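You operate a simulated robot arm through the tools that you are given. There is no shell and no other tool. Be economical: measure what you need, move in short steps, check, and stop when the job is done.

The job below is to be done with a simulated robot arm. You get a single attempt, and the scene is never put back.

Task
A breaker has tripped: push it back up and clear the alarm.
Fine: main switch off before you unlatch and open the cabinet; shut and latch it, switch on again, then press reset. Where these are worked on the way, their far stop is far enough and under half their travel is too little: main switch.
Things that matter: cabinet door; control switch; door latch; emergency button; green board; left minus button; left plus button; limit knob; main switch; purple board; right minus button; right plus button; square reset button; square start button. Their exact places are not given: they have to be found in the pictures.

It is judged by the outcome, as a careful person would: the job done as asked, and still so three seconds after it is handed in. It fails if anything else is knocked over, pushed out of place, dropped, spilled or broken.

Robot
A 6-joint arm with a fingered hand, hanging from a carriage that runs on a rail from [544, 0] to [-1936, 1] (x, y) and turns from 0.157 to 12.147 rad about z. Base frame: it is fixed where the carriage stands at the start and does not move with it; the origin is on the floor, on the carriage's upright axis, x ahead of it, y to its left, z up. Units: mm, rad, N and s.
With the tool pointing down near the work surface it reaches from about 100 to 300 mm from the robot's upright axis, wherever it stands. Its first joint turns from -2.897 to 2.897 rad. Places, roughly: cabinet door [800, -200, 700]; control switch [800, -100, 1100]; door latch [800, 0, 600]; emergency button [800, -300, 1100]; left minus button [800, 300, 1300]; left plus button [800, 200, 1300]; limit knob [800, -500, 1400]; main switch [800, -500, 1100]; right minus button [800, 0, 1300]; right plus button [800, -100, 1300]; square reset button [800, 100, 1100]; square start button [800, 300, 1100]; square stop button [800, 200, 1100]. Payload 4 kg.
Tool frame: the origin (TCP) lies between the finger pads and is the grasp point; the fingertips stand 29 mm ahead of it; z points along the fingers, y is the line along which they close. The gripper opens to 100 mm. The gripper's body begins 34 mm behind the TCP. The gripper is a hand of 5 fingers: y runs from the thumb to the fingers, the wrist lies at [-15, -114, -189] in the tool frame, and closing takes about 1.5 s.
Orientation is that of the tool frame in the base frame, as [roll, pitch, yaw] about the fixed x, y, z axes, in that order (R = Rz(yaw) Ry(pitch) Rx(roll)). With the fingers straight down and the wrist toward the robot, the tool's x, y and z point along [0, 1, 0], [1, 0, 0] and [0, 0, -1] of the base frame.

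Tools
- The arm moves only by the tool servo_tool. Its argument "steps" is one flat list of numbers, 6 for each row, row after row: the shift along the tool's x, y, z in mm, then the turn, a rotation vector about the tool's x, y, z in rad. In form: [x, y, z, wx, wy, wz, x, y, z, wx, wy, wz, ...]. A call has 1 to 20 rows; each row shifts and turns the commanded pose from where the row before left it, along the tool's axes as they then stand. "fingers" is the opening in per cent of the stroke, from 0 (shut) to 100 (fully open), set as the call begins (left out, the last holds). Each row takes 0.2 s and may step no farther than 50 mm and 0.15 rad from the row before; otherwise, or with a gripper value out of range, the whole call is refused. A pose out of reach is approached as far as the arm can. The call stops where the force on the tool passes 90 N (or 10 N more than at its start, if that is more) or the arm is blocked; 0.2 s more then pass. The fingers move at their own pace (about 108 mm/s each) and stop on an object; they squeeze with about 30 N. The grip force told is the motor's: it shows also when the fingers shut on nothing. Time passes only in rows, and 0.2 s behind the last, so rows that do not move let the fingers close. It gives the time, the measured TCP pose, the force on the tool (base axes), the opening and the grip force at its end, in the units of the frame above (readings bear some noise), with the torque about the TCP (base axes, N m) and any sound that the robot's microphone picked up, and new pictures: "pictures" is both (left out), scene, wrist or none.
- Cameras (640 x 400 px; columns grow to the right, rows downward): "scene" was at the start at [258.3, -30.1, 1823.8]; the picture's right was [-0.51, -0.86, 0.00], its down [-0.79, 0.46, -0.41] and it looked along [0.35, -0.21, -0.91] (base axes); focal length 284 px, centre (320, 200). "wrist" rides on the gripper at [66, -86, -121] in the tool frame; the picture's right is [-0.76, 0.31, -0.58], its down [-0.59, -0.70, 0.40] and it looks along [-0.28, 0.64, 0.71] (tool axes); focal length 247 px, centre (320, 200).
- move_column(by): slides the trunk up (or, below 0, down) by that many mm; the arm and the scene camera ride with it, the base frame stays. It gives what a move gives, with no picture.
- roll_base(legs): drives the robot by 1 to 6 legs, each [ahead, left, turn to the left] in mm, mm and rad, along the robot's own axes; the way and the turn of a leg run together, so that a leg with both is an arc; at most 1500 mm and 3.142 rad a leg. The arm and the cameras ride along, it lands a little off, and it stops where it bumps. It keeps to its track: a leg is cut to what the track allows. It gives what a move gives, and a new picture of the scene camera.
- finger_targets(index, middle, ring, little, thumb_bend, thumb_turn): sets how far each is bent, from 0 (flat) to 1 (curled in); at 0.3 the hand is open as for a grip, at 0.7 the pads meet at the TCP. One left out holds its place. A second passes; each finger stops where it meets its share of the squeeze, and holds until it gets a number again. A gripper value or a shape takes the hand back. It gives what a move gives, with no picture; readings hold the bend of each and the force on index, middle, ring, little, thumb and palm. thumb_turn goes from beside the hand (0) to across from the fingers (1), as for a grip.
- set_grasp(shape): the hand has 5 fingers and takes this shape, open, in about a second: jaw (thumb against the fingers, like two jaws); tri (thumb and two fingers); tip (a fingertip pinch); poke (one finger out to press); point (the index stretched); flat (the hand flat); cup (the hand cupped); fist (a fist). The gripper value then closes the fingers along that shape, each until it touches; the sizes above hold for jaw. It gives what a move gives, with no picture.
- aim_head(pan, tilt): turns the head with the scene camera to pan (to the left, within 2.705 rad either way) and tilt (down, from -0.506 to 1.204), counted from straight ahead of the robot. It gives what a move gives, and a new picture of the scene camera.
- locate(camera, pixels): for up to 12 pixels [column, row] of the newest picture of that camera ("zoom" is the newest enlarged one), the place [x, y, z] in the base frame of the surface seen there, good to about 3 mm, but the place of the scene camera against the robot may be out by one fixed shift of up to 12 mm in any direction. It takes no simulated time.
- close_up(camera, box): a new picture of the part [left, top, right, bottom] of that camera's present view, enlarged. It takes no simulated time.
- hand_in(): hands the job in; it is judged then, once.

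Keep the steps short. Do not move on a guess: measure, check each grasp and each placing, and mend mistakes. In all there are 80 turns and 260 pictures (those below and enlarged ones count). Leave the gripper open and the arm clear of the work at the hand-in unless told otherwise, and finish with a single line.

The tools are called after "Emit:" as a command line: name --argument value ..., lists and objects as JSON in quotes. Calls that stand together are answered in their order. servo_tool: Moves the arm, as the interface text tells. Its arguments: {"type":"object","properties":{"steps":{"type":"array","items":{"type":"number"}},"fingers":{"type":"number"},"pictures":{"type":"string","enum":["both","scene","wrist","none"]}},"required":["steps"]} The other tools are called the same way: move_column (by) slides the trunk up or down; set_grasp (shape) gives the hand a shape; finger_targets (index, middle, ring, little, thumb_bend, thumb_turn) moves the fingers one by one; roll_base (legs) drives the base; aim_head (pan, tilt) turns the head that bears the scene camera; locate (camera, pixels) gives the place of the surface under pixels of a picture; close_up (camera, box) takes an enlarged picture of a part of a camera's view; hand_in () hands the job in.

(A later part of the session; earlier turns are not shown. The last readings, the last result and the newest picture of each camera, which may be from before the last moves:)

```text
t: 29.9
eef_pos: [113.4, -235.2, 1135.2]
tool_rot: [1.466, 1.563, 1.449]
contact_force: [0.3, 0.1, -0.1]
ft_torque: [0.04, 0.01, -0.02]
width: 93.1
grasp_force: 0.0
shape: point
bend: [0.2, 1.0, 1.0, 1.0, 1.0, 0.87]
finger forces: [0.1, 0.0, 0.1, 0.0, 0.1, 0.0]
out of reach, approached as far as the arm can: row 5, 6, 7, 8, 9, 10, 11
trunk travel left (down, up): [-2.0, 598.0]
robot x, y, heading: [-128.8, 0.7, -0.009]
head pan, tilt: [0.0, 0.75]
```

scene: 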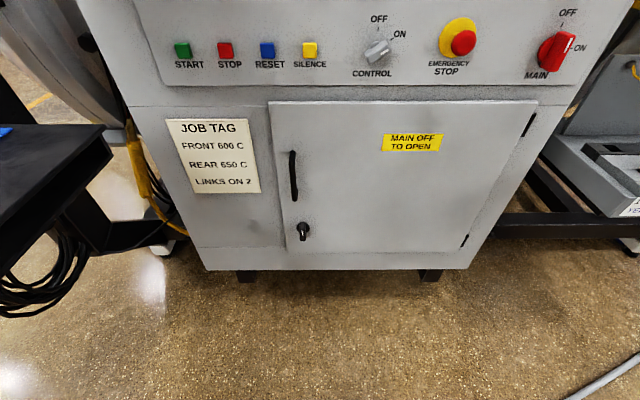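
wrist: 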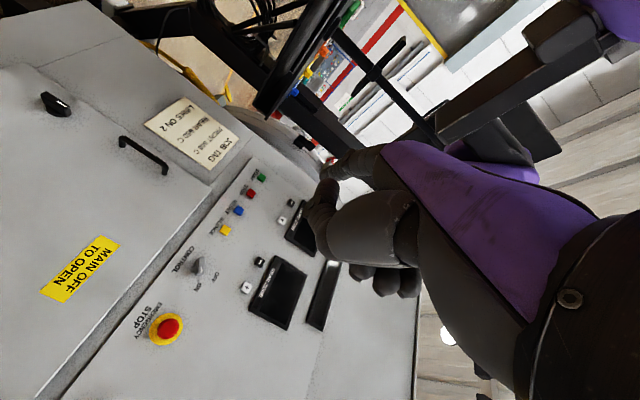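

Orientation reached, though the position drifted. I'll move toward the front and down (clear of the cabinet: base is at x=−130) to see if reach improves.

Emit:
servo_tool --steps '[40, 20, 20, 0, 0, 0, 40, 20, 20, 0, 0, 0, 40, 20, 20, 0, 0, 0, 40, 20, 20, 0, 0, 0, 40, 20, 20, 0, 0, 0, 40, 20, 20, 0, 0, 0, 40, 20, 20, 0, 0, 0, 40, 20, 20, 0, 0, 0, 40, 20, 20, 0, 0, 0, 40, 20, 20, 0, 0, 0]' --pictures "both"

```text
t: 32.1
eef_pos: [165.6, -152.3, 1054.3]
tool_rot: [1.412, 1.56, 1.398]
contact_force: [0.0, 0.6, -0.9]
ft_torque: [0.0, -0.03, 0.01]
width: 93.3
grasp_force: 0.0
shape: point
bend: [0.2, 1.0, 1.0, 1.0, 1.0, 0.87]
finger forces: [0.0, 0.1, 0.0, 0.0, 0.1, 0.0]
out of reach, approached as far as the arm can: row 1, 2, 3, 4, 5, 6, 7, 8, 9, 10
trunk travel left (down, up): [-2.0, 598.0]
robot x, y, heading: [-130.2, -2.6, -0.008]
head pan, tilt: [0.0, 0.75]
```

scene: 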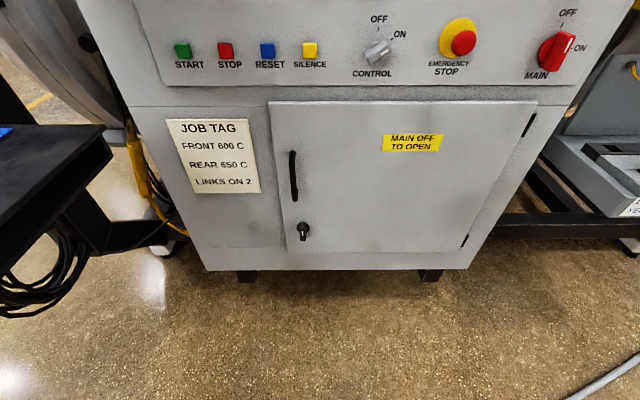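
wrist: 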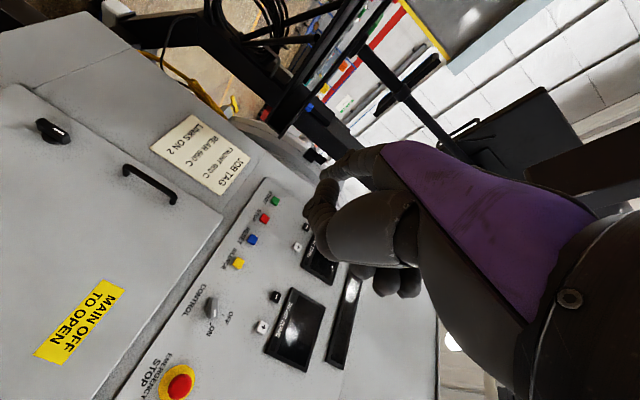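

This roll direction hits joint limits. I'll roll back +90° and then try on to +90° the other way.

Emit:
servo_tool --steps '[0, 0, 0, 0, 0, 0.1428, 0, 0, 0, 0, 0, 0.1428, 0, 0, 0, 0, 0, 0.1428, 0, 0, 0, 0, 0, 0.1428, 0, 0, 0, 0, 0, 0.1428, 0, 0, 0, 0, 0, 0.1428, 0, 0, 0, 0, 0, 0.1428, 0, 0, 0, 0, 0, 0.1428, 0, 0, 0, 0, 0, 0.1428, 0, 0, 0, 0, 0, 0.1428, 0, 0, 0, 0, 0, 0.1428]' --pictures "none"

Emit:
servo_tool --steps '[0, 0, 0, 0, 0, 0.1428, 0, 0, 0, 0, 0, 0.1428, 0, 0, 0, 0, 0, 0.1428, 0, 0, 0, 0, 0, 0.1428, 0, 0, 0, 0, 0, 0.1428, 0, 0, 0, 0, 0, 0.1428, 0, 0, 0, 0, 0, 0.1428, 0, 0, 0, 0, 0, 0.1428, 0, 0, 0, 0, 0, 0.1428, 0, 0, 0, 0, 0, 0.1428, 0, 0, 0, 0, 0, 0.1428]' --pictures "none"

Emit:
aim_head --pan -0.3 --tilt 1.15

```text
t: 34.5
eef_pos: [188.7, -198.5, 1035.5]
tool_rot: [1.569, -0.01, 1.559]
contact_force: [0.8, 0.4, -0.7]
ft_torque: [0.03, -0.03, 0.0]
width: 93.3
grasp_force: 0.1
shape: point
bend: [0.2, 1.0, 1.0, 1.0, 1.0, 0.87]
finger forces: [0.1, 0.0, 0.0, 0.0, 0.0, 0.0]
out of reach, approached as far as the arm can: row 4, 5, 6, 7, 8, 9, 10, 11
trunk travel left (down, up): [-2.0, 598.0]
robot x, y, heading: [-130.6, 4.4, -0.007]
head pan, tilt: [0.0, 0.75]
```

```text
t: 36.9
eef_pos: [264.7, -274.3, 979.4]
tool_rot: [-1.225, -1.562, -1.931]
contact_force: [0.5, 0.0, 0.3]
ft_torque: [-0.02, 0.02, -0.03]
width: 93.1
grasp_force: 0.0
shape: point
bend: [0.2, 1.0, 1.0, 1.0, 1.0, 0.87]
finger forces: [0.1, 0.0, 0.1, 0.0, 0.1, 0.1]
out of reach, approached as far as the arm can: row 1, 2, 3, 4, 5, 6, 7, 8, 9, 10, 11
trunk travel left (down, up): [-2.0, 598.0]
robot x, y, heading: [-131.8, 3.2, -0.007]
head pan, tilt: [0.0, 0.75]
```

```text
t: 37.8
eef_pos: [264.9, -274.8, 979.6]
tool_rot: [-1.82, -1.564, -1.338]
contact_force: [-0.2, 0.4, -0.7]
ft_torque: [0.0, -0.02, 0.02]
width: 93.2
grasp_force: 0.2
shape: point
bend: [0.2, 1.0, 1.0, 1.0, 1.0, 0.87]
finger forces: [0.0, 0.0, 0.0, 0.0, 0.0, 0.1]
trunk travel left (down, up): [-2.0, 598.0]
robot x, y, heading: [-136.3, -0.8, -0.006]
head pan, tilt: [-0.3, 1.15]
```

scene: 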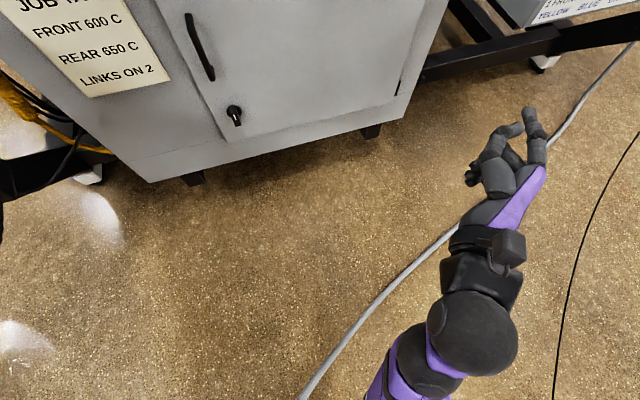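

This roll works well (forearm in line). I'll move left and down toward latch height, testing reach while far from the cabinet.

Emit:
servo_tool --steps '[-30, -35, 0, 0, 0, 0, -30, -35, 0, 0, 0, 0, -30, -35, 0, 0, 0, 0, -30, -35, 0, 0, 0, 0, -30, -35, 0, 0, 0, 0, -30, -35, 0, 0, 0, 0, -30, -35, 0, 0, 0, 0, -30, -35, 0, 0, 0, 0, -30, -35, 0, 0, 0, 0, -30, -35, 0, 0, 0, 0]' --pictures "both"

```text
t: 40.0
eef_pos: [315.9, 42.4, 673.5]
tool_rot: [-1.469, -1.561, -1.686]
contact_force: [-0.1, -0.1, 0.1]
ft_torque: [0.03, -0.02, -0.03]
width: 93.2
grasp_force: 0.0
shape: point
bend: [0.2, 1.0, 1.0, 1.0, 1.0, 0.87]
finger forces: [0.0, 0.0, 0.1, 0.0, 0.0, 0.1]
out of reach, approached as far as the arm can: row 1, 8, 9, 10
trunk travel left (down, up): [-2.0, 598.0]
robot x, y, heading: [-134.3, 1.1, -0.009]
head pan, tilt: [-0.3, 1.15]
```

scene: 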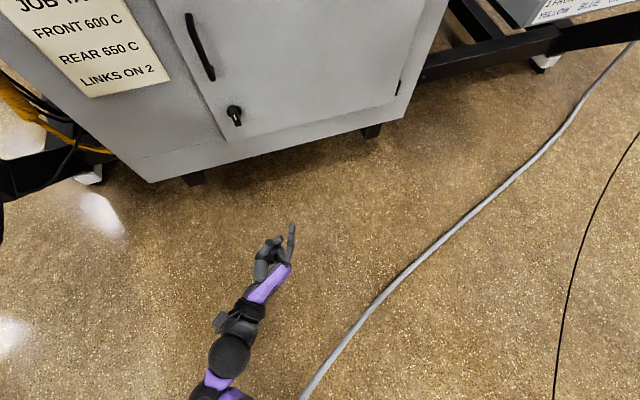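
wrist: 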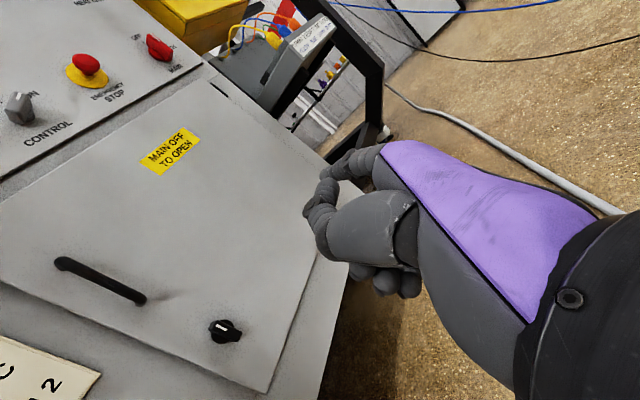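

Works. Now further left and down, pulling in a little for reach.

Emit:
servo_tool --steps '[-20, -18, -20, 0, 0, 0, -20, -18, -20, 0, 0, 0, -20, -18, -20, 0, 0, 0, -18, -16, -20, 0, 0, 0]' --pictures "none"

```text
t: 41.0
eef_pos: [312.9, 37.8, 597.7]
tool_rot: [-1.467, -1.563, -1.686]
contact_force: [-0.1, 0.2, -1.1]
ft_torque: [0.04, 0.0, 0.02]
width: 93.0
grasp_force: 0.1
shape: point
bend: [0.2, 1.0, 1.0, 1.0, 1.0, 0.87]
finger forces: [0.1, 0.0, 0.0, 0.1, 0.0, 0.1]
out of reach, approached as far as the arm can: row 1, 2, 3, 4
trunk travel left (down, up): [-2.0, 598.0]
robot x, y, heading: [-133.4, 0.8, -0.008]
head pan, tilt: [-0.3, 1.15]
```

Height is reached (z 598). Leftward is limited by the joint, so I'll drive ahead 350 mm and turn the base left 0.22 rad, which carries the fingertip to the left of the latch.

Emit:
roll_base --legs '[[350, 0, 0], [0, 0, 0.22]]'

Emit:
aim_head --pan -0.1 --tilt 1.1

```text
t: 44.0
eef_pos: [639.3, 140.2, 596.5]
tool_rot: [-1.772, -1.562, -1.152]
contact_force: [0.3, -0.2, 0.1]
ft_torque: [-0.03, 0.01, 0.0]
width: 92.9
grasp_force: 0.1
shape: point
bend: [0.2, 1.0, 1.0, 1.0, 1.0, 0.87]
finger forces: [0.0, 0.0, 0.0, 0.0, 0.0, 0.0]
trunk travel left (down, up): [-2.0, 598.0]
robot x, y, heading: [214.9, -1.5, 0.222]
head pan, tilt: [-0.3, 1.15]
```

scene: 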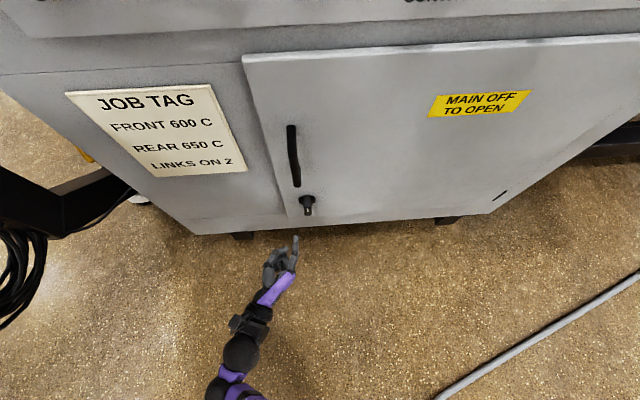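

```text
t: 44.8
eef_pos: [638.7, 139.3, 596.4]
tool_rot: [-1.538, -1.563, -1.384]
contact_force: [-0.7, -0.9, 0.6]
ft_torque: [-0.02, 0.0, 0.02]
width: 93.3
grasp_force: 0.1
shape: point
bend: [0.2, 1.0, 1.0, 1.0, 1.0, 0.87]
finger forces: [0.0, 0.1, 0.1, 0.0, 0.0, 0.0]
trunk travel left (down, up): [-2.0, 598.0]
robot x, y, heading: [213.7, 1.4, 0.226]
head pan, tilt: [-0.099, 1.1]
```

scene: 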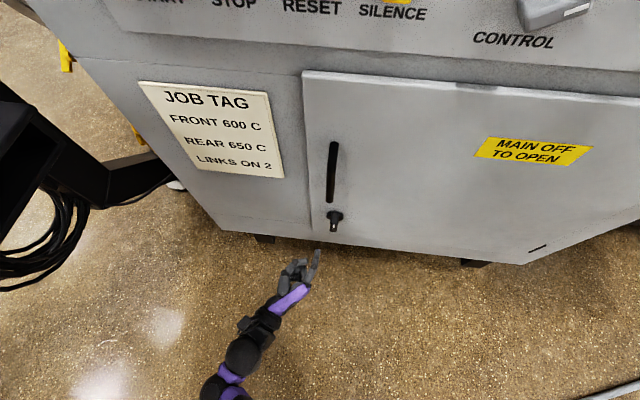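

Emit:
close_up --camera "scene" --box '[272, 200, 368, 260]'

Emit:
locate --camera "scene" --pixels '[[318, 250], [317, 254], [317, 262], [335, 213], [334, 219], [334, 227], [328, 214], [320, 215], [345, 215]]'

```text
6.67 times, centred on (320, 230) of scene
```

zoom: 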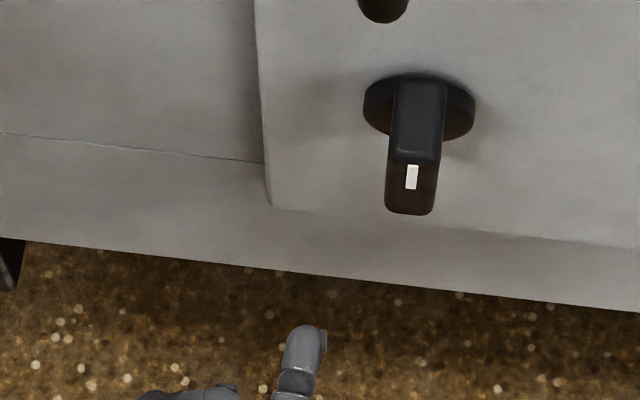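

```text
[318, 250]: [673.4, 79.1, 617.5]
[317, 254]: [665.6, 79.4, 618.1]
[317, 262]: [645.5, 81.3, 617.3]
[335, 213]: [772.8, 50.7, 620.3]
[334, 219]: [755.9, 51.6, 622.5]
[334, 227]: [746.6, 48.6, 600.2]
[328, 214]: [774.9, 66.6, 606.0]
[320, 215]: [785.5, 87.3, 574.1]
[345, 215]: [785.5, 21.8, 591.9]
```

Tip at (677, 79, 610), lever left side at y≈57. Advance along base +x by ~86 mm, rising 6 mm, staying left of the lever.

Emit:
servo_tool --steps '[3, 9.5, 43, 0, 0, 0, 3, 4.5, 20, 0, 0, 0, 0, 4.7, 21, 0, 0, 0, 0, 0, 0, 0, 0, 0]' --pictures "scene"

Emit:
close_up --camera "scene" --box '[272, 200, 368, 260]'

```text
t: 45.8
eef_pos: [722.7, 138.2, 603.1]
tool_rot: [-1.811, -1.563, -1.112]
contact_force: [-0.2, -0.1, 0.3]
ft_torque: [0.02, 0.0, -0.04]
width: 93.2
grasp_force: 0.0
shape: point
bend: [0.2, 1.0, 1.0, 1.0, 1.0, 0.87]
finger forces: [0.0, 0.0, 0.0, 0.1, 0.0, 0.0]
trunk travel left (down, up): [-2.0, 598.0]
robot x, y, heading: [214.0, 0.3, 0.227]
head pan, tilt: [-0.099, 1.1]
```

scene: 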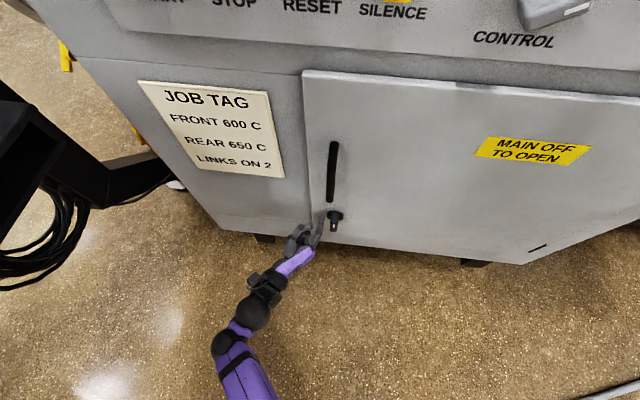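

```text
6.67 times, centred on (320, 230) of scene
```

zoom: 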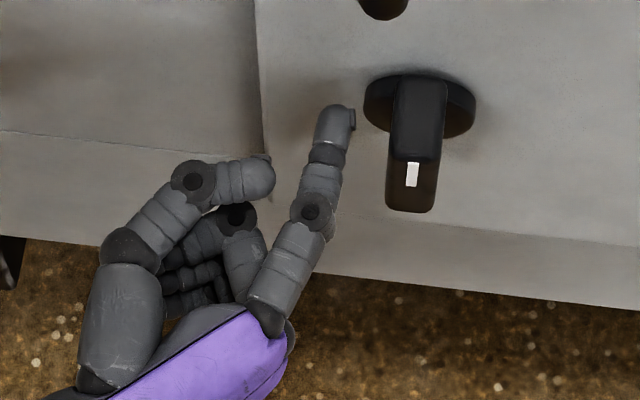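

Finger sits left of the lever. Push right in small steps and watch the force.

Emit:
servo_tool --steps '[0, 7.8, -1.75, 0, 0, 0, 2, 7.8, -1.75, 0, 0, 0, 2, 7.8, -1.75, 0, 0, 0, 2, 5.9, -1.3, 0, 0, 0]' --pictures "none"

Emit:
close_up --camera "scene" --box '[272, 200, 368, 260]'

```text
t: 46.8
eef_pos: [723.8, 109.3, 607.9]
tool_rot: [-1.692, -1.563, -1.231]
contact_force: [0.4, 0.6, 1.1]
ft_torque: [0.01, -0.02, 0.01]
width: 93.1
grasp_force: 0.0
shape: point
bend: [0.2, 1.0, 1.0, 1.0, 1.0, 0.87]
finger forces: [0.5, 0.1, 0.1, 0.0, 0.1, 0.0]
trunk travel left (down, up): [-2.0, 598.0]
robot x, y, heading: [214.0, 3.5, 0.227]
head pan, tilt: [-0.099, 1.1]
```

```text
6.67 times, centred on (320, 230) of scene
```

zoom: 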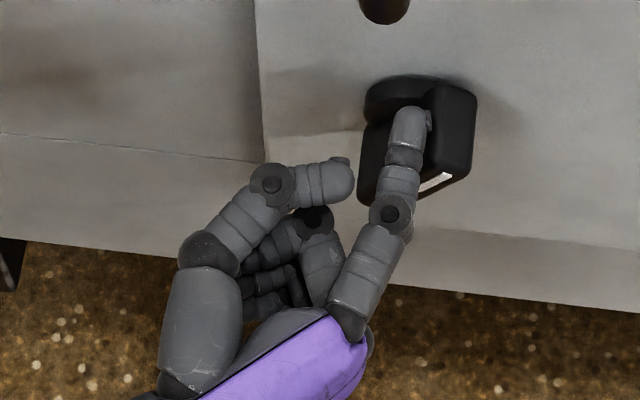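

It turns clockwise freely. Continue right and then down to horizontal.

Emit:
servo_tool --steps '[0, 7.8, -1.75, 0, 0, 0, -2, 7.8, -1.75, 0, 0, 0, -5, 4.9, -1.1, 0, 0, 0, -5, 0, 0, 0, 0, 0, -4, 0, 0, 0, 0, 0]' --pictures "none"

Emit:
close_up --camera "scene" --box '[272, 200, 368, 260]'

```text
t: 48.0
eef_pos: [724.6, 87.2, 594.5]
tool_rot: [-1.248, -1.563, -1.675]
contact_force: [-0.3, 0.4, 5.7]
ft_torque: [-0.31, -0.08, -0.04]
width: 0.0
grasp_force: 0.0
shape: point
bend: [0.19, 1.0, 1.0, 1.0, 1.0, 0.87]
finger forces: [5.4, 0.0, 0.0, 0.0, 0.1, 0.0]
trunk travel left (down, up): [-2.0, 598.0]
robot x, y, heading: [214.1, 0.7, 0.224]
head pan, tilt: [-0.099, 1.1]
```

```text
6.67 times, centred on (320, 230) of scene
```

zoom: 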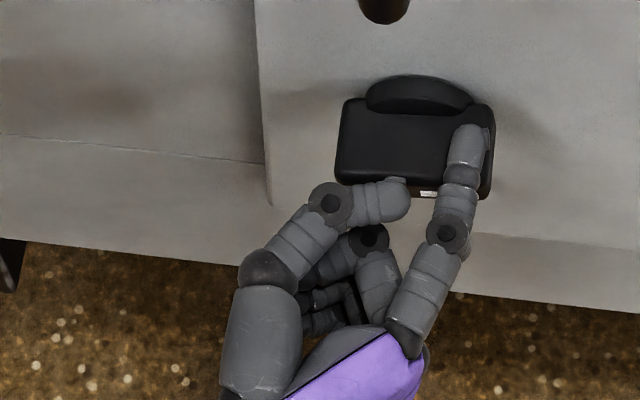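

Latch is horizontal against its stop (5 N). Lift off, retreat, switch to the tri grasp and raise the trunk to handle height.

Emit:
servo_tool --steps '[8, 0, 0, 0, 0, 0, 0, -5, -22, 0, 0, 0, 0, -9, -40, 0, 0, 0, 0, -9, -40, 0, 0, 0]' --pictures "none"

Emit:
set_grasp --shape "tri"

Emit:
move_column --by 232

Emit:
aim_head --pan -0.1 --tilt 1.15

```text
t: 49.0
eef_pos: [618.4, 84.8, 601.6]
tool_rot: [-1.81, -1.563, -1.113]
contact_force: [0.0, -0.3, 0.6]
ft_torque: [-0.01, 0.01, 0.03]
width: 0.1
grasp_force: 0.2
shape: point
bend: [0.2, 1.0, 1.0, 1.0, 1.0, 0.87]
finger forces: [0.0, 0.0, 0.0, 0.0, 0.0, 0.0]
trunk travel left (down, up): [-2.0, 598.0]
robot x, y, heading: [214.3, -2.1, 0.222]
head pan, tilt: [-0.099, 1.1]
```

```text
t: 49.9
eef_pos: [621.0, 85.7, 602.1]
tool_rot: [-1.474, -1.562, -1.45]
contact_force: [0.6, 0.2, -0.6]
ft_torque: [0.05, 0.02, 0.0]
width: 100.0
grasp_force: 0.1
shape: tri
bend: [0.3, 0.3, 0.99, 0.99, 0.3, 0.97]
finger forces: [0.0, 0.1, 0.0, 0.1, 0.1, 0.1]
trunk travel left (down, up): [-2.0, 598.0]
robot x, y, heading: [218.3, -1.0, 0.228]
head pan, tilt: [-0.099, 1.1]
```

```text
t: 52.3
eef_pos: [620.7, 84.6, 833.3]
tool_rot: [-1.646, -1.562, -1.277]
contact_force: [0.8, 0.2, -0.7]
ft_torque: [0.02, -0.01, 0.0]
width: 100.1
grasp_force: 0.0
shape: tri
bend: [0.3, 0.3, 0.99, 0.99, 0.3, 0.97]
finger forces: [0.0, 0.0, 0.1, 0.0, 0.0, 0.1]
trunk travel left (down, up): [-234.0, 366.0]
robot x, y, heading: [216.4, 2.7, 0.224]
head pan, tilt: [-0.099, 1.1]
```

```text
t: 52.9
eef_pos: [621.0, 84.6, 833.3]
tool_rot: [-1.479, -1.562, -1.444]
contact_force: [-0.6, 0.2, 0.0]
ft_torque: [0.0, 0.01, -0.02]
width: 99.9
grasp_force: 0.0
shape: tri
bend: [0.3, 0.3, 0.99, 0.99, 0.3, 0.97]
finger forces: [0.1, 0.0, 0.0, 0.0, 0.0, 0.0]
trunk travel left (down, up): [-234.0, 366.0]
robot x, y, heading: [217.1, 2.7, 0.223]
head pan, tilt: [-0.099, 1.15]
```

scene: 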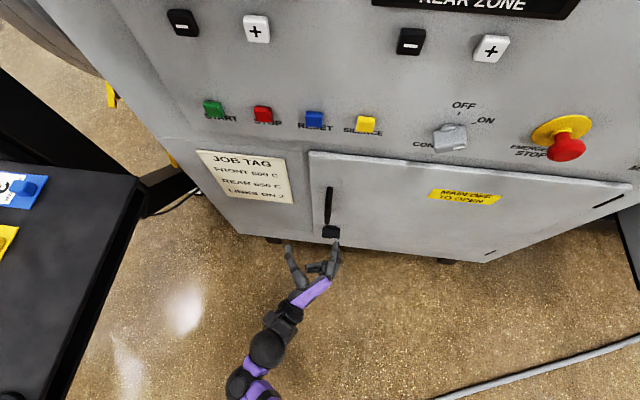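

Lining up: shift right 22 mm and approach, stopping before the bar to check.

Emit:
servo_tool --steps '[2, 23, 15, 0, 0, 0, 0, 23.5, 15, 0, 0, 0, 0, 0, 27, 0, 0, 0, 0, 0, 0, 0, 0, 0]' --pictures "both"

Emit:
close_up --camera "scene" --box '[272, 170, 400, 250]'

```text
t: 53.9
eef_pos: [686.8, 50.8, 832.7]
tool_rot: [-1.821, -1.561, -1.102]
contact_force: [1.1, -0.1, -0.2]
ft_torque: [0.0, 0.0, 0.02]
width: 100.0
grasp_force: 0.1
shape: tri
bend: [0.3, 0.3, 0.99, 0.99, 0.3, 0.98]
finger forces: [0.0, 0.0, 0.0, 0.0, 0.0, 0.0]
trunk travel left (down, up): [-234.0, 366.0]
robot x, y, heading: [213.0, -2.0, 0.22]
head pan, tilt: [-0.099, 1.15]
```

scene: 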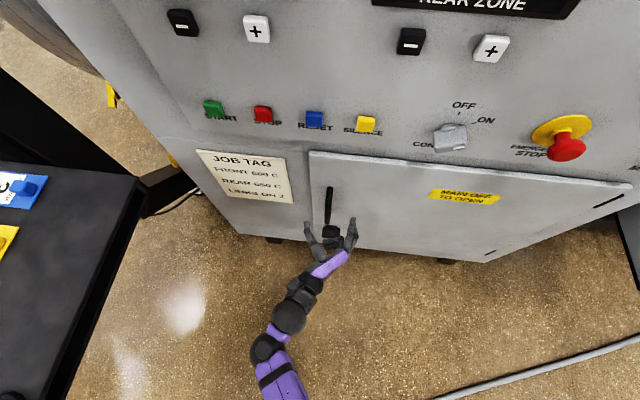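
wrist: 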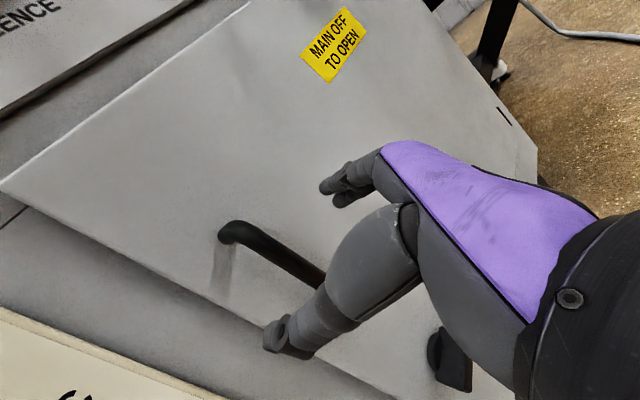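

```text
5.00 times, centred on (336, 210) of scene
```

zoom: 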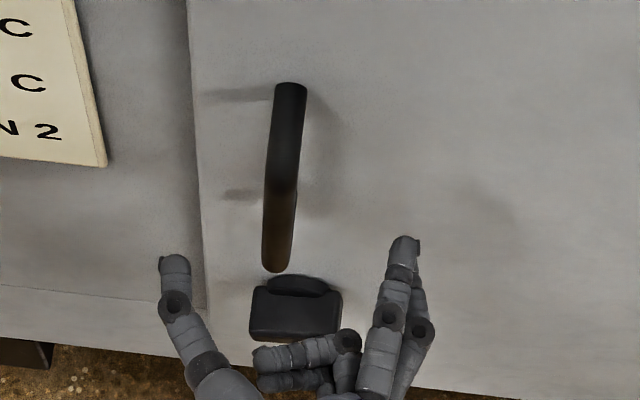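

Bar lies between thumb and fingers. Advance 50 mm and close.

Emit:
servo_tool --steps '[0, 0, 20, 0, 0, 0, 0, 0, 20, 0, 0, 0, 0, 0, 11, 0, 0, 0]' --pictures "none"

Emit:
servo_tool --steps '[0, 0, 0, 0, 0, 0, 0, 0, 0, 0, 0, 0, 0, 0, 0, 0, 0, 0, 0, 0, 0, 0, 0, 0, 0, 0, 0, 0, 0, 0, 0, 0, 0, 0, 0, 0, 0, 0, 0, 0, 0, 0]' --fingers 0 --pictures "both"

Emit:
close_up --camera "scene" --box '[272, 170, 400, 250]'

```text
t: 54.7
eef_pos: [736.1, 64.8, 834.9]
tool_rot: [-1.927, -1.56, -0.997]
contact_force: [-0.8, -0.4, 0.0]
ft_torque: [0.01, 0.0, -0.01]
width: 99.8
grasp_force: 0.1
shape: tri
bend: [0.3, 0.3, 0.99, 0.99, 0.3, 0.98]
finger forces: [0.0, 0.1, 0.0, 0.1, 0.0, 0.1]
trunk travel left (down, up): [-234.0, 366.0]
robot x, y, heading: [212.4, -2.6, 0.223]
head pan, tilt: [-0.099, 1.15]
```

```text
t: 56.3
eef_pos: [736.3, 64.5, 836.3]
tool_rot: [-1.51, -1.563, -1.414]
contact_force: [-0.3, 2.0, -0.6]
ft_torque: [-0.03, -0.05, -0.02]
width: 0.0
grasp_force: 30.2
shape: tri
bend: [0.71, 0.7, 1.0, 1.0, 0.73, 1.0]
finger forces: [5.8, 5.5, 0.1, 0.1, 12.1, 0.0]
trunk travel left (down, up): [-234.0, 366.0]
robot x, y, heading: [216.1, 0.5, 0.223]
head pan, tilt: [-0.099, 1.15]
```

scene: 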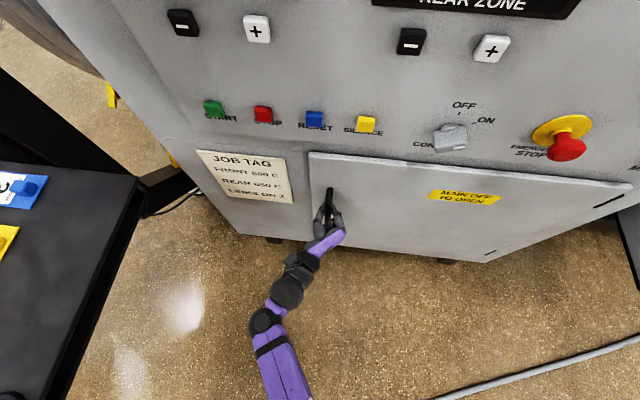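
wrist: 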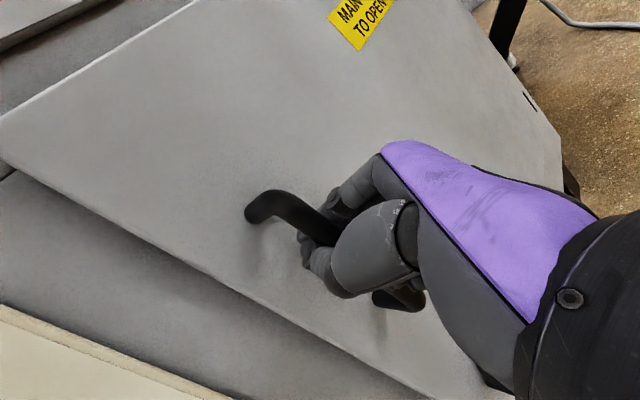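

```text
5.00 times, centred on (336, 210) of scene
```

zoom: 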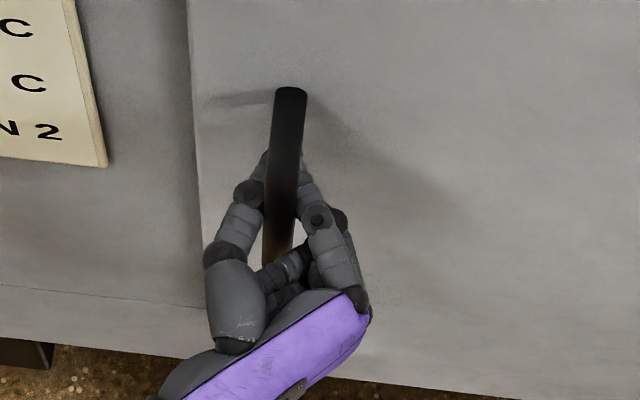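

Thumb and fingers ring the bar. Pull gently 40 mm and read the force.

Emit:
servo_tool --steps '[0, -2.2, -9.8, 0, 0, 0, 0, -2.2, -9.8, 0, 0, 0, 0, -2.2, -9.8, 0, 0, 0, 0, -2.2, -9.8, 0, 0, 0]' --pictures "scene"

```text
t: 57.3
eef_pos: [696.5, 60.6, 835.6]
tool_rot: [-1.872, -1.564, -1.053]
contact_force: [1.1, -7.5, -6.7]
ft_torque: [0.04, -0.07, 0.06]
width: 0.0
grasp_force: 29.7
shape: tri
bend: [0.71, 0.7, 1.0, 1.0, 0.73, 1.0]
finger forces: [9.2, 7.6, 0.0, 0.0, 7.6, 0.0]
trunk travel left (down, up): [-234.0, 366.0]
robot x, y, heading: [216.0, 0.6, 0.223]
head pan, tilt: [-0.099, 1.15]
```

scene: 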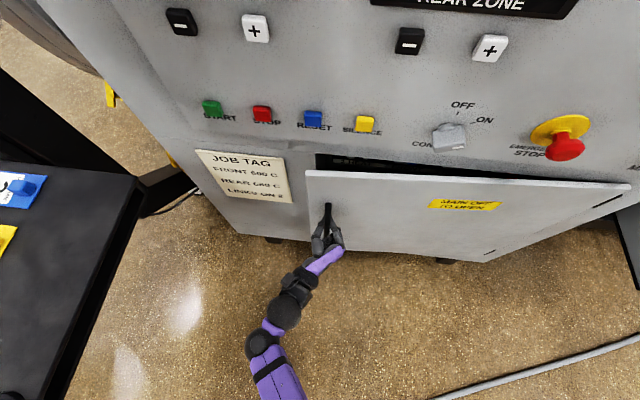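

Door is opening. Continue along the arc.

Emit:
servo_tool --steps '[0, 0.5, -15.6, 0, 0, 0, 0, 0.8, -15.6, 0, 0, 0, 0, 1.0, -15.6, 0, 0, 0, 0, 1.2, -15.6, 0, 0, 0, 0, 1.6, -17, 0, 0, 0, 0, 2, -17, 0, 0, 0, 0, 2.2, -17, 0, 0, 0, 0, 2.4, -17, 0, 0, 0]' --pictures "scene"

```text
t: 59.1
eef_pos: [569.1, 24.3, 835.7]
tool_rot: [-1.88, -1.563, -1.046]
contact_force: [-0.4, -0.5, -1.3]
ft_torque: [-0.04, -0.06, 0.0]
width: 0.1
grasp_force: 30.0
shape: tri
bend: [0.71, 0.7, 1.0, 1.0, 0.74, 1.0]
finger forces: [1.4, 4.1, 0.0, 0.0, 4.9, 0.1]
trunk travel left (down, up): [-234.0, 366.0]
robot x, y, heading: [212.4, 1.0, 0.225]
head pan, tilt: [-0.099, 1.15]
```

scene: 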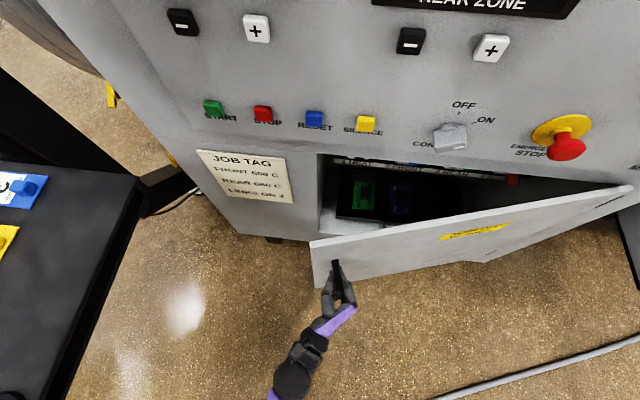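

Continue to about 0.5 rad.

Emit:
servo_tool --steps '[0, 3.5, -15.6, 0, 0, 0, 0, 4, -15.6, 0, 0, 0, 0, 4.5, -15.6, 0, 0, 0, 0, 5, -15.6, 0, 0, 0, 0, 5.3, -15.6, 0, 0, 0, 0, 5.7, -15.6, 0, 0, 0, 0, 6, -15.4, 0, 0, 0]' --pictures "scene"

```text
t: 60.7
eef_pos: [513.8, -35.3, 832.3]
tool_rot: [-1.587, -1.546, -1.314]
contact_force: [-41.6, 74.4, 10.9]
ft_torque: [0.03, 0.04, 0.06]
width: 17.4
grasp_force: 29.7
shape: tri
bend: [0.73, 0.7, 1.0, 1.0, 0.45, 0.97]
finger forces: [0.0, 0.0, 0.0, 0.0, 78.2, 0.0]
out of reach, approached as far as the arm can: row 1, 2, 3, 4, 5, 6, 7
trunk travel left (down, up): [-234.0, 366.0]
robot x, y, heading: [213.9, -0.7, 0.225]
head pan, tilt: [-0.099, 1.15]
```

scene: 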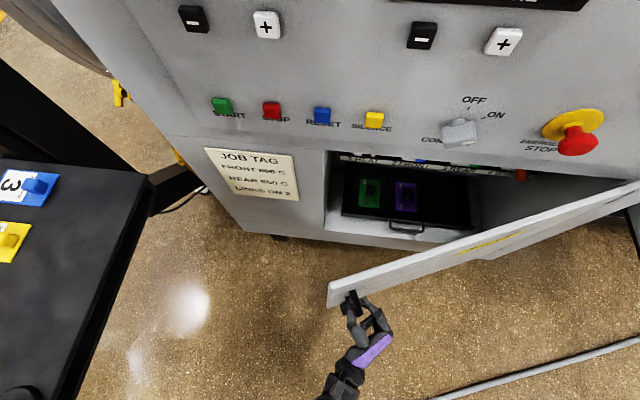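

Reach limit gave a strain on the thumb. Open the fingers and check.

Emit:
servo_tool --steps '[0, -5, 0, 0, 0, 0, 0, 0, 0, 0, 0, 0, 0, 0, 0, 0, 0, 0, 0, 0, 0, 0, 0, 0, 0, 0, 0, 0, 0, 0]' --fingers 100 --pictures "both"

```text
t: 61.9
eef_pos: [517.8, -48.8, 834.2]
tool_rot: [-1.8, -1.556, -1.119]
contact_force: [-17.5, 30.0, -1.3]
ft_torque: [-0.13, -0.08, 0.15]
width: 99.7
grasp_force: 0.1
shape: tri
bend: [0.3, 0.3, 0.99, 1.0, 0.12, 0.96]
finger forces: [0.0, 0.0, 0.0, 0.0, 33.4, 0.0]
trunk travel left (down, up): [-234.0, 366.0]
robot x, y, heading: [215.0, -0.6, 0.221]
head pan, tilt: [-0.099, 1.15]
```

scene: 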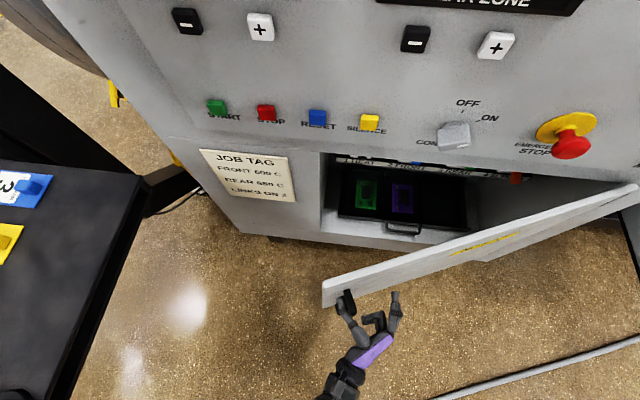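
wrist: 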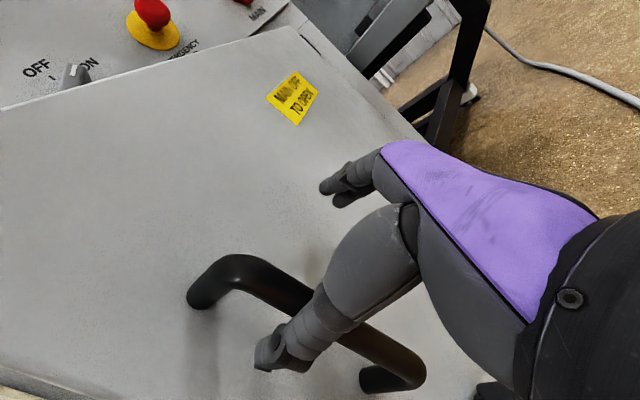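

The thumb is hooked left of the bar. Measure the bar and hand positions.

Emit:
close_up --camera "scene" --box '[296, 270, 424, 350]'

Emit:
locate --camera "zoom" --pixels '[[255, 110], [245, 140], [215, 180], [490, 110], [140, 120], [300, 60], [285, 290]]'

```text
5.00 times, centred on (360, 310) of scene
```

zoom: 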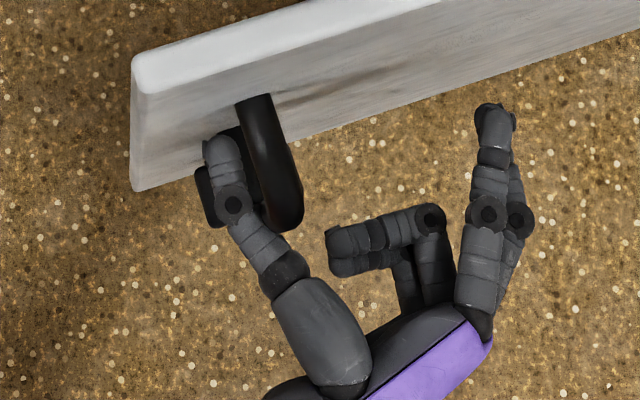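

```text
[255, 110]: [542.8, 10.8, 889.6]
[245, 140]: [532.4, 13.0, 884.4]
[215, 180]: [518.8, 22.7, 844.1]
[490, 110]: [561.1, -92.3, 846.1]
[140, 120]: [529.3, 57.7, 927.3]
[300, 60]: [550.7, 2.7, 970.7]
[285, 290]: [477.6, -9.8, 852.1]
```

Bar is near (504, −12). Recenter the open hand on it (+40 mm left), then back the base away.

Emit:
servo_tool --steps '[0, -20, 4, 0, 0, 0, 0, -20, 4, 0, 0, 0, 0, 0, 0, 0, 0, 0]' --pictures "scene"

Emit:
close_up --camera "scene" --box '[296, 270, 424, 350]'

```text
t: 62.7
eef_pos: [539.3, -26.6, 834.0]
tool_rot: [-1.864, -1.564, -1.061]
contact_force: [0.2, -1.8, -0.5]
ft_torque: [-0.01, -0.02, -0.04]
width: 99.9
grasp_force: 0.1
shape: tri
bend: [0.3, 0.3, 0.99, 1.0, 0.3, 0.97]
finger forces: [0.1, 0.0, 0.0, 0.1, 0.1, 0.0]
out of reach, approached as far as the arm can: row 1, 2
trunk travel left (down, up): [-234.0, 366.0]
robot x, y, heading: [209.2, -0.6, 0.225]
head pan, tilt: [-0.099, 1.15]
```

scene: 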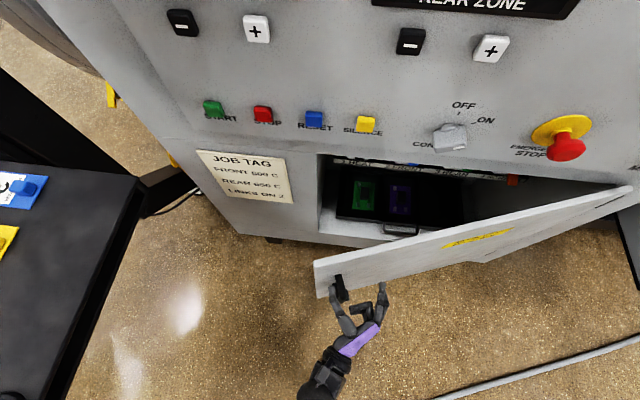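

```text
5.00 times, centred on (360, 310) of scene
```

zoom: 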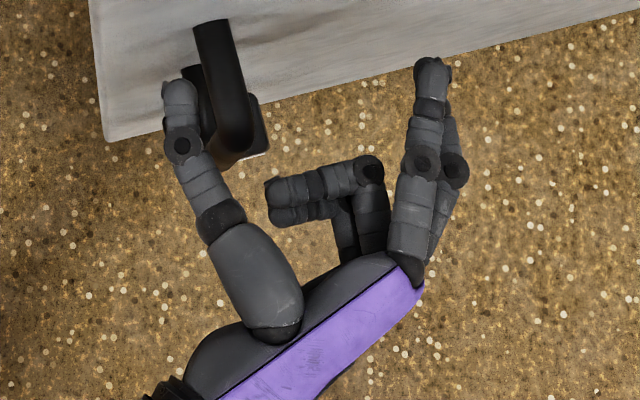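

Clear of the bar. Back the base 230 mm along the rail.

Emit:
roll_base --legs '[[-224, 50, 0]]'

Emit:
aim_head --pan -0.22 --tilt 0.95

Emit:
close_up --camera "scene" --box '[240, 120, 496, 280]'

```text
t: 64.5
eef_pos: [310.0, -28.1, 833.4]
tool_rot: [-1.917, -1.564, -1.013]
contact_force: [-0.6, -0.2, -0.1]
ft_torque: [0.0, -0.01, 0.0]
width: 99.6
grasp_force: 0.0
shape: tri
bend: [0.3, 0.3, 0.99, 1.0, 0.3, 0.97]
finger forces: [0.0, 0.0, 0.0, 0.0, 0.1, 0.0]
trunk travel left (down, up): [-234.0, 366.0]
robot x, y, heading: [-15.2, 1.6, 0.218]
head pan, tilt: [-0.099, 1.15]
```

scene: 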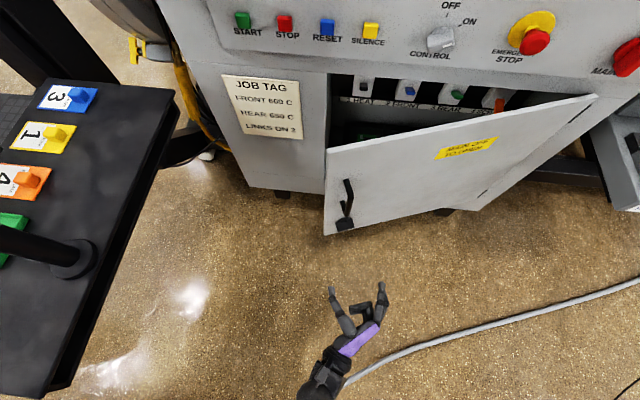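

```text
t: 65.2
eef_pos: [310.8, -28.1, 833.5]
tool_rot: [-1.481, -1.561, -1.448]
contact_force: [-0.1, 0.6, 0.2]
ft_torque: [0.0, -0.02, -0.03]
width: 100.1
grasp_force: 0.0
shape: tri
bend: [0.3, 0.3, 0.99, 1.0, 0.3, 0.97]
finger forces: [0.0, 0.0, 0.1, 0.1, 0.1, 0.1]
trunk travel left (down, up): [-234.0, 366.0]
robot x, y, heading: [-14.9, 0.4, 0.217]
head pan, tilt: [-0.22, 0.949]
```

scene: 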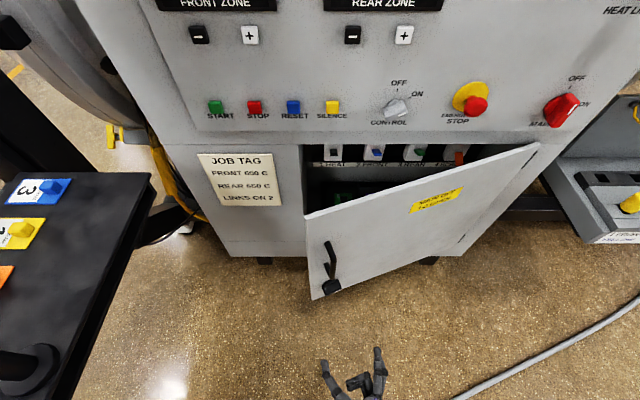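

```text
2.50 times, centred on (368, 200) of scene
```

zoom: 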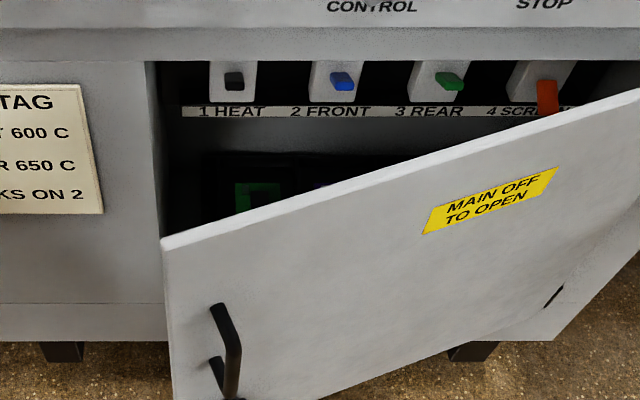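

Breaker 4 (orange) is down, at px ≈(459,158). Measure the door's free edge and the breaker.

Emit:
locate --camera "scene" --pixels '[[308, 219], [313, 290], [330, 255], [459, 155], [459, 160], [420, 150], [378, 150], [338, 150], [536, 146], [303, 150], [380, 355], [340, 200]]'

Emit:
close_up --camera "scene" --box '[400, 130, 496, 190]'

```text
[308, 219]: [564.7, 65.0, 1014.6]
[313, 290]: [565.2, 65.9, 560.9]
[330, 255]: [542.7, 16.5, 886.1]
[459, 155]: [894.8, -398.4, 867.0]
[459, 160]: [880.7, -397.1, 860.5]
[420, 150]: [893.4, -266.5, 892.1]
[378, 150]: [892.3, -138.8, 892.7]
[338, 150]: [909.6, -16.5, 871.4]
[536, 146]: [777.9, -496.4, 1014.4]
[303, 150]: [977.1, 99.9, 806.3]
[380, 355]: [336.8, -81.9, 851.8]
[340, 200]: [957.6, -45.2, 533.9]
```

```text
6.67 times, centred on (448, 160) of scene
```

zoom: 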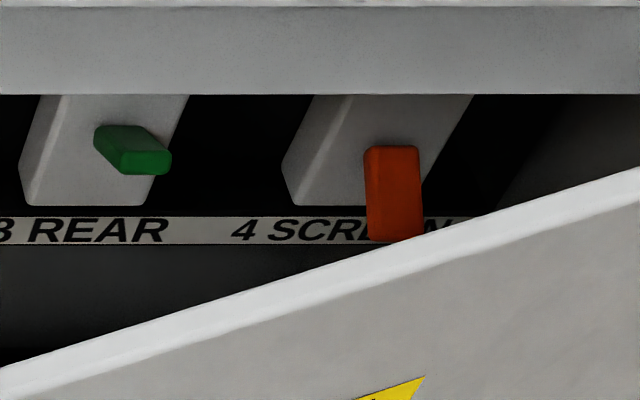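

Plan: grip the handle again from this farther base position and pull to about 45°, then push the door from inside. Approaching the bar first to a check point.

Emit:
servo_tool --steps '[0, 7, 45, 0, 0, 0, 0, 7, 45, 0, 0, 0, 0, 0, 45, 0, 0, 0, 0, 0, 35, 0, 0, 0, 0, 0, 0, 0, 0, 0]' --pictures "scene"

Emit:
close_up --camera "scene" --box '[280, 230, 408, 310]'

```text
t: 66.4
eef_pos: [481.6, -3.9, 833.5]
tool_rot: [-1.828, -1.563, -1.098]
contact_force: [0.4, -0.4, 0.4]
ft_torque: [0.01, -0.02, -0.04]
width: 99.5
grasp_force: 0.0
shape: tri
bend: [0.3, 0.3, 0.99, 1.0, 0.3, 0.98]
finger forces: [0.0, 0.1, 0.0, 0.0, 0.0, 0.0]
trunk travel left (down, up): [-234.0, 366.0]
robot x, y, heading: [-19.6, -0.9, 0.215]
head pan, tilt: [-0.22, 0.949]
```

scene: 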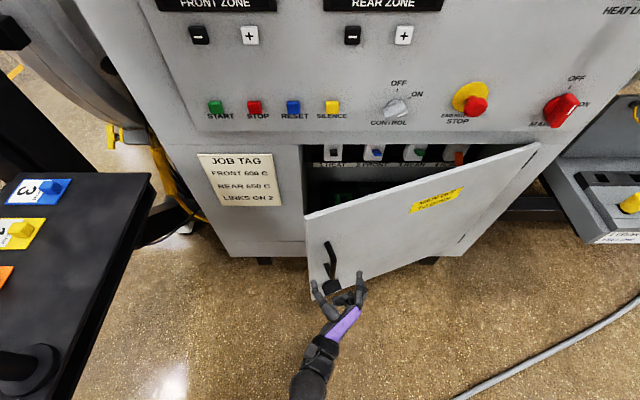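

```text
5.00 times, centred on (344, 270) of scene
```

zoom: 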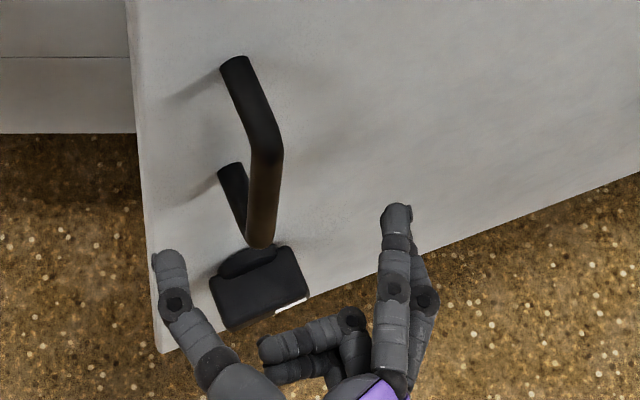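

Emit:
locate --camera "zoom" --pixels '[[265, 160], [264, 190], [262, 230], [398, 220], [170, 265]]'

```text
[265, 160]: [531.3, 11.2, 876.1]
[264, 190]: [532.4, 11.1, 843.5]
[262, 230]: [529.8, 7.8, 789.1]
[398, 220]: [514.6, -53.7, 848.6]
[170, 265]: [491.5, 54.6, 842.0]
```

Bar centre ≈(537, 9). Advance 54 mm and close.

Emit:
servo_tool --steps '[0, 0, 18, 0, 0, 0, 0, 0, 18, 0, 0, 0, 0, 0, 18, 0, 0, 0, 0, 0, 0, 0, 0, 0]' --pictures "none"

Emit:
servo_tool --steps '[0, 0, 0, 0, 0, 0, 0, 0, 0, 0, 0, 0, 0, 0, 0, 0, 0, 0, 0, 0, 0, 0, 0, 0, 0, 0, 0, 0, 0, 0, 0, 0, 0, 0, 0, 0, 0, 0, 0, 0, 0, 0]' --fingers 0 --pictures "none"

Emit:
close_up --camera "scene" --box '[280, 230, 408, 310]'

```text
t: 67.4
eef_pos: [531.6, 6.4, 832.6]
tool_rot: [-1.851, -1.563, -1.077]
contact_force: [0.1, 0.0, 0.0]
ft_torque: [0.01, -0.02, -0.01]
width: 99.9
grasp_force: 0.1
shape: tri
bend: [0.3, 0.3, 0.99, 1.0, 0.3, 0.98]
finger forces: [0.0, 0.1, 0.0, 0.0, 0.1, 0.0]
trunk travel left (down, up): [-234.0, 366.0]
robot x, y, heading: [-16.6, -3.6, 0.218]
head pan, tilt: [-0.22, 0.949]
```

```text
t: 69.0
eef_pos: [531.8, 6.2, 832.0]
tool_rot: [-1.563, -1.562, -1.364]
contact_force: [0.1, -0.5, -0.6]
ft_torque: [0.03, -0.03, -0.05]
width: 1.0
grasp_force: 30.1
shape: tri
bend: [0.71, 0.7, 1.0, 1.0, 0.75, 1.0]
finger forces: [7.7, 6.1, 0.0, 0.1, 25.7, 0.1]
trunk travel left (down, up): [-234.0, 366.0]
robot x, y, heading: [-18.0, -0.1, 0.22]
head pan, tilt: [-0.22, 0.949]
```

```text
5.00 times, centred on (344, 270) of scene
```

zoom: 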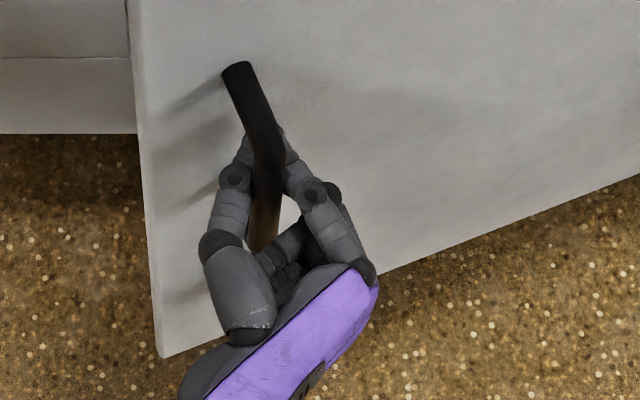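

Ringed again. Pull along the arc to about 0.65 rad.

Emit:
servo_tool --steps '[0, 3, -14.1, 0, 0, 0, 0, 3.8, -14.1, 0, 0, 0, 0, 4.4, -14.1, 0, 0, 0, 0, 5, -14.1, 0, 0, 0, 0, 5.6, -14.1, 0, 0, 0, 0, 5.2, -12.8, 0, 0, 0, 0, 5.6, -12.8, 0, 0, 0, 0, 5.9, -12.8, 0, 0, 0, 0, 6.2, -12.8, 0, 0, 0, 0, 6.5, -12.8, 0, 0, 0, 0, 6.8, -12.8, 0, 0, 0]' --pictures "scene"

```text
t: 71.4
eef_pos: [399.6, -83.2, 834.0]
tool_rot: [-1.323, -1.564, -1.604]
contact_force: [-1.5, 0.9, -3.2]
ft_torque: [0.01, -0.02, 0.03]
width: 1.0
grasp_force: 30.1
shape: tri
bend: [0.71, 0.7, 1.0, 1.0, 0.75, 1.0]
finger forces: [4.4, 3.1, 0.0, 0.0, 6.5, 0.0]
trunk travel left (down, up): [-234.0, 366.0]
robot x, y, heading: [-16.0, 4.5, 0.215]
head pan, tilt: [-0.22, 0.949]
```

scene: 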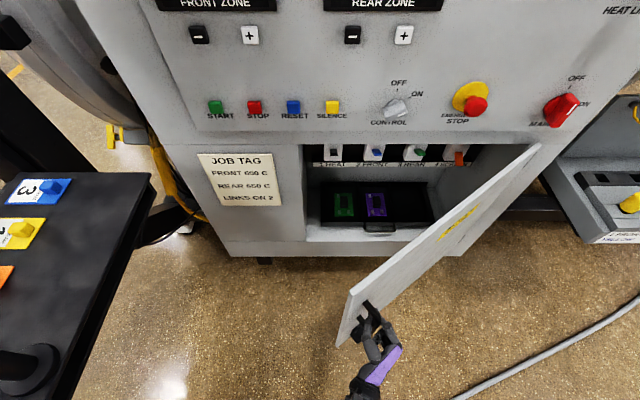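

Continue to 0.8 rad.

Emit:
servo_tool --steps '[0, 7.3, -11.8, 0, 0, 0, 0, 7.6, -11.8, 0, 0, 0, 0, 7.9, -11.8, 0, 0, 0, 0, 8.1, -11.8, 0, 0, 0]' --pictures "none"

```text
t: 72.4
eef_pos: [361.4, -122.6, 833.1]
tool_rot: [-1.876, -1.562, -1.052]
contact_force: [-1.0, 1.4, 0.0]
ft_torque: [-0.02, -0.03, -0.05]
width: 0.4
grasp_force: 30.2
shape: tri
bend: [0.71, 0.7, 1.0, 1.0, 0.76, 1.0]
finger forces: [1.0, 1.8, 0.0, 0.1, 3.8, 0.0]
trunk travel left (down, up): [-234.0, 366.0]
robot x, y, heading: [-19.5, -1.8, 0.22]
head pan, tilt: [-0.22, 0.949]
```

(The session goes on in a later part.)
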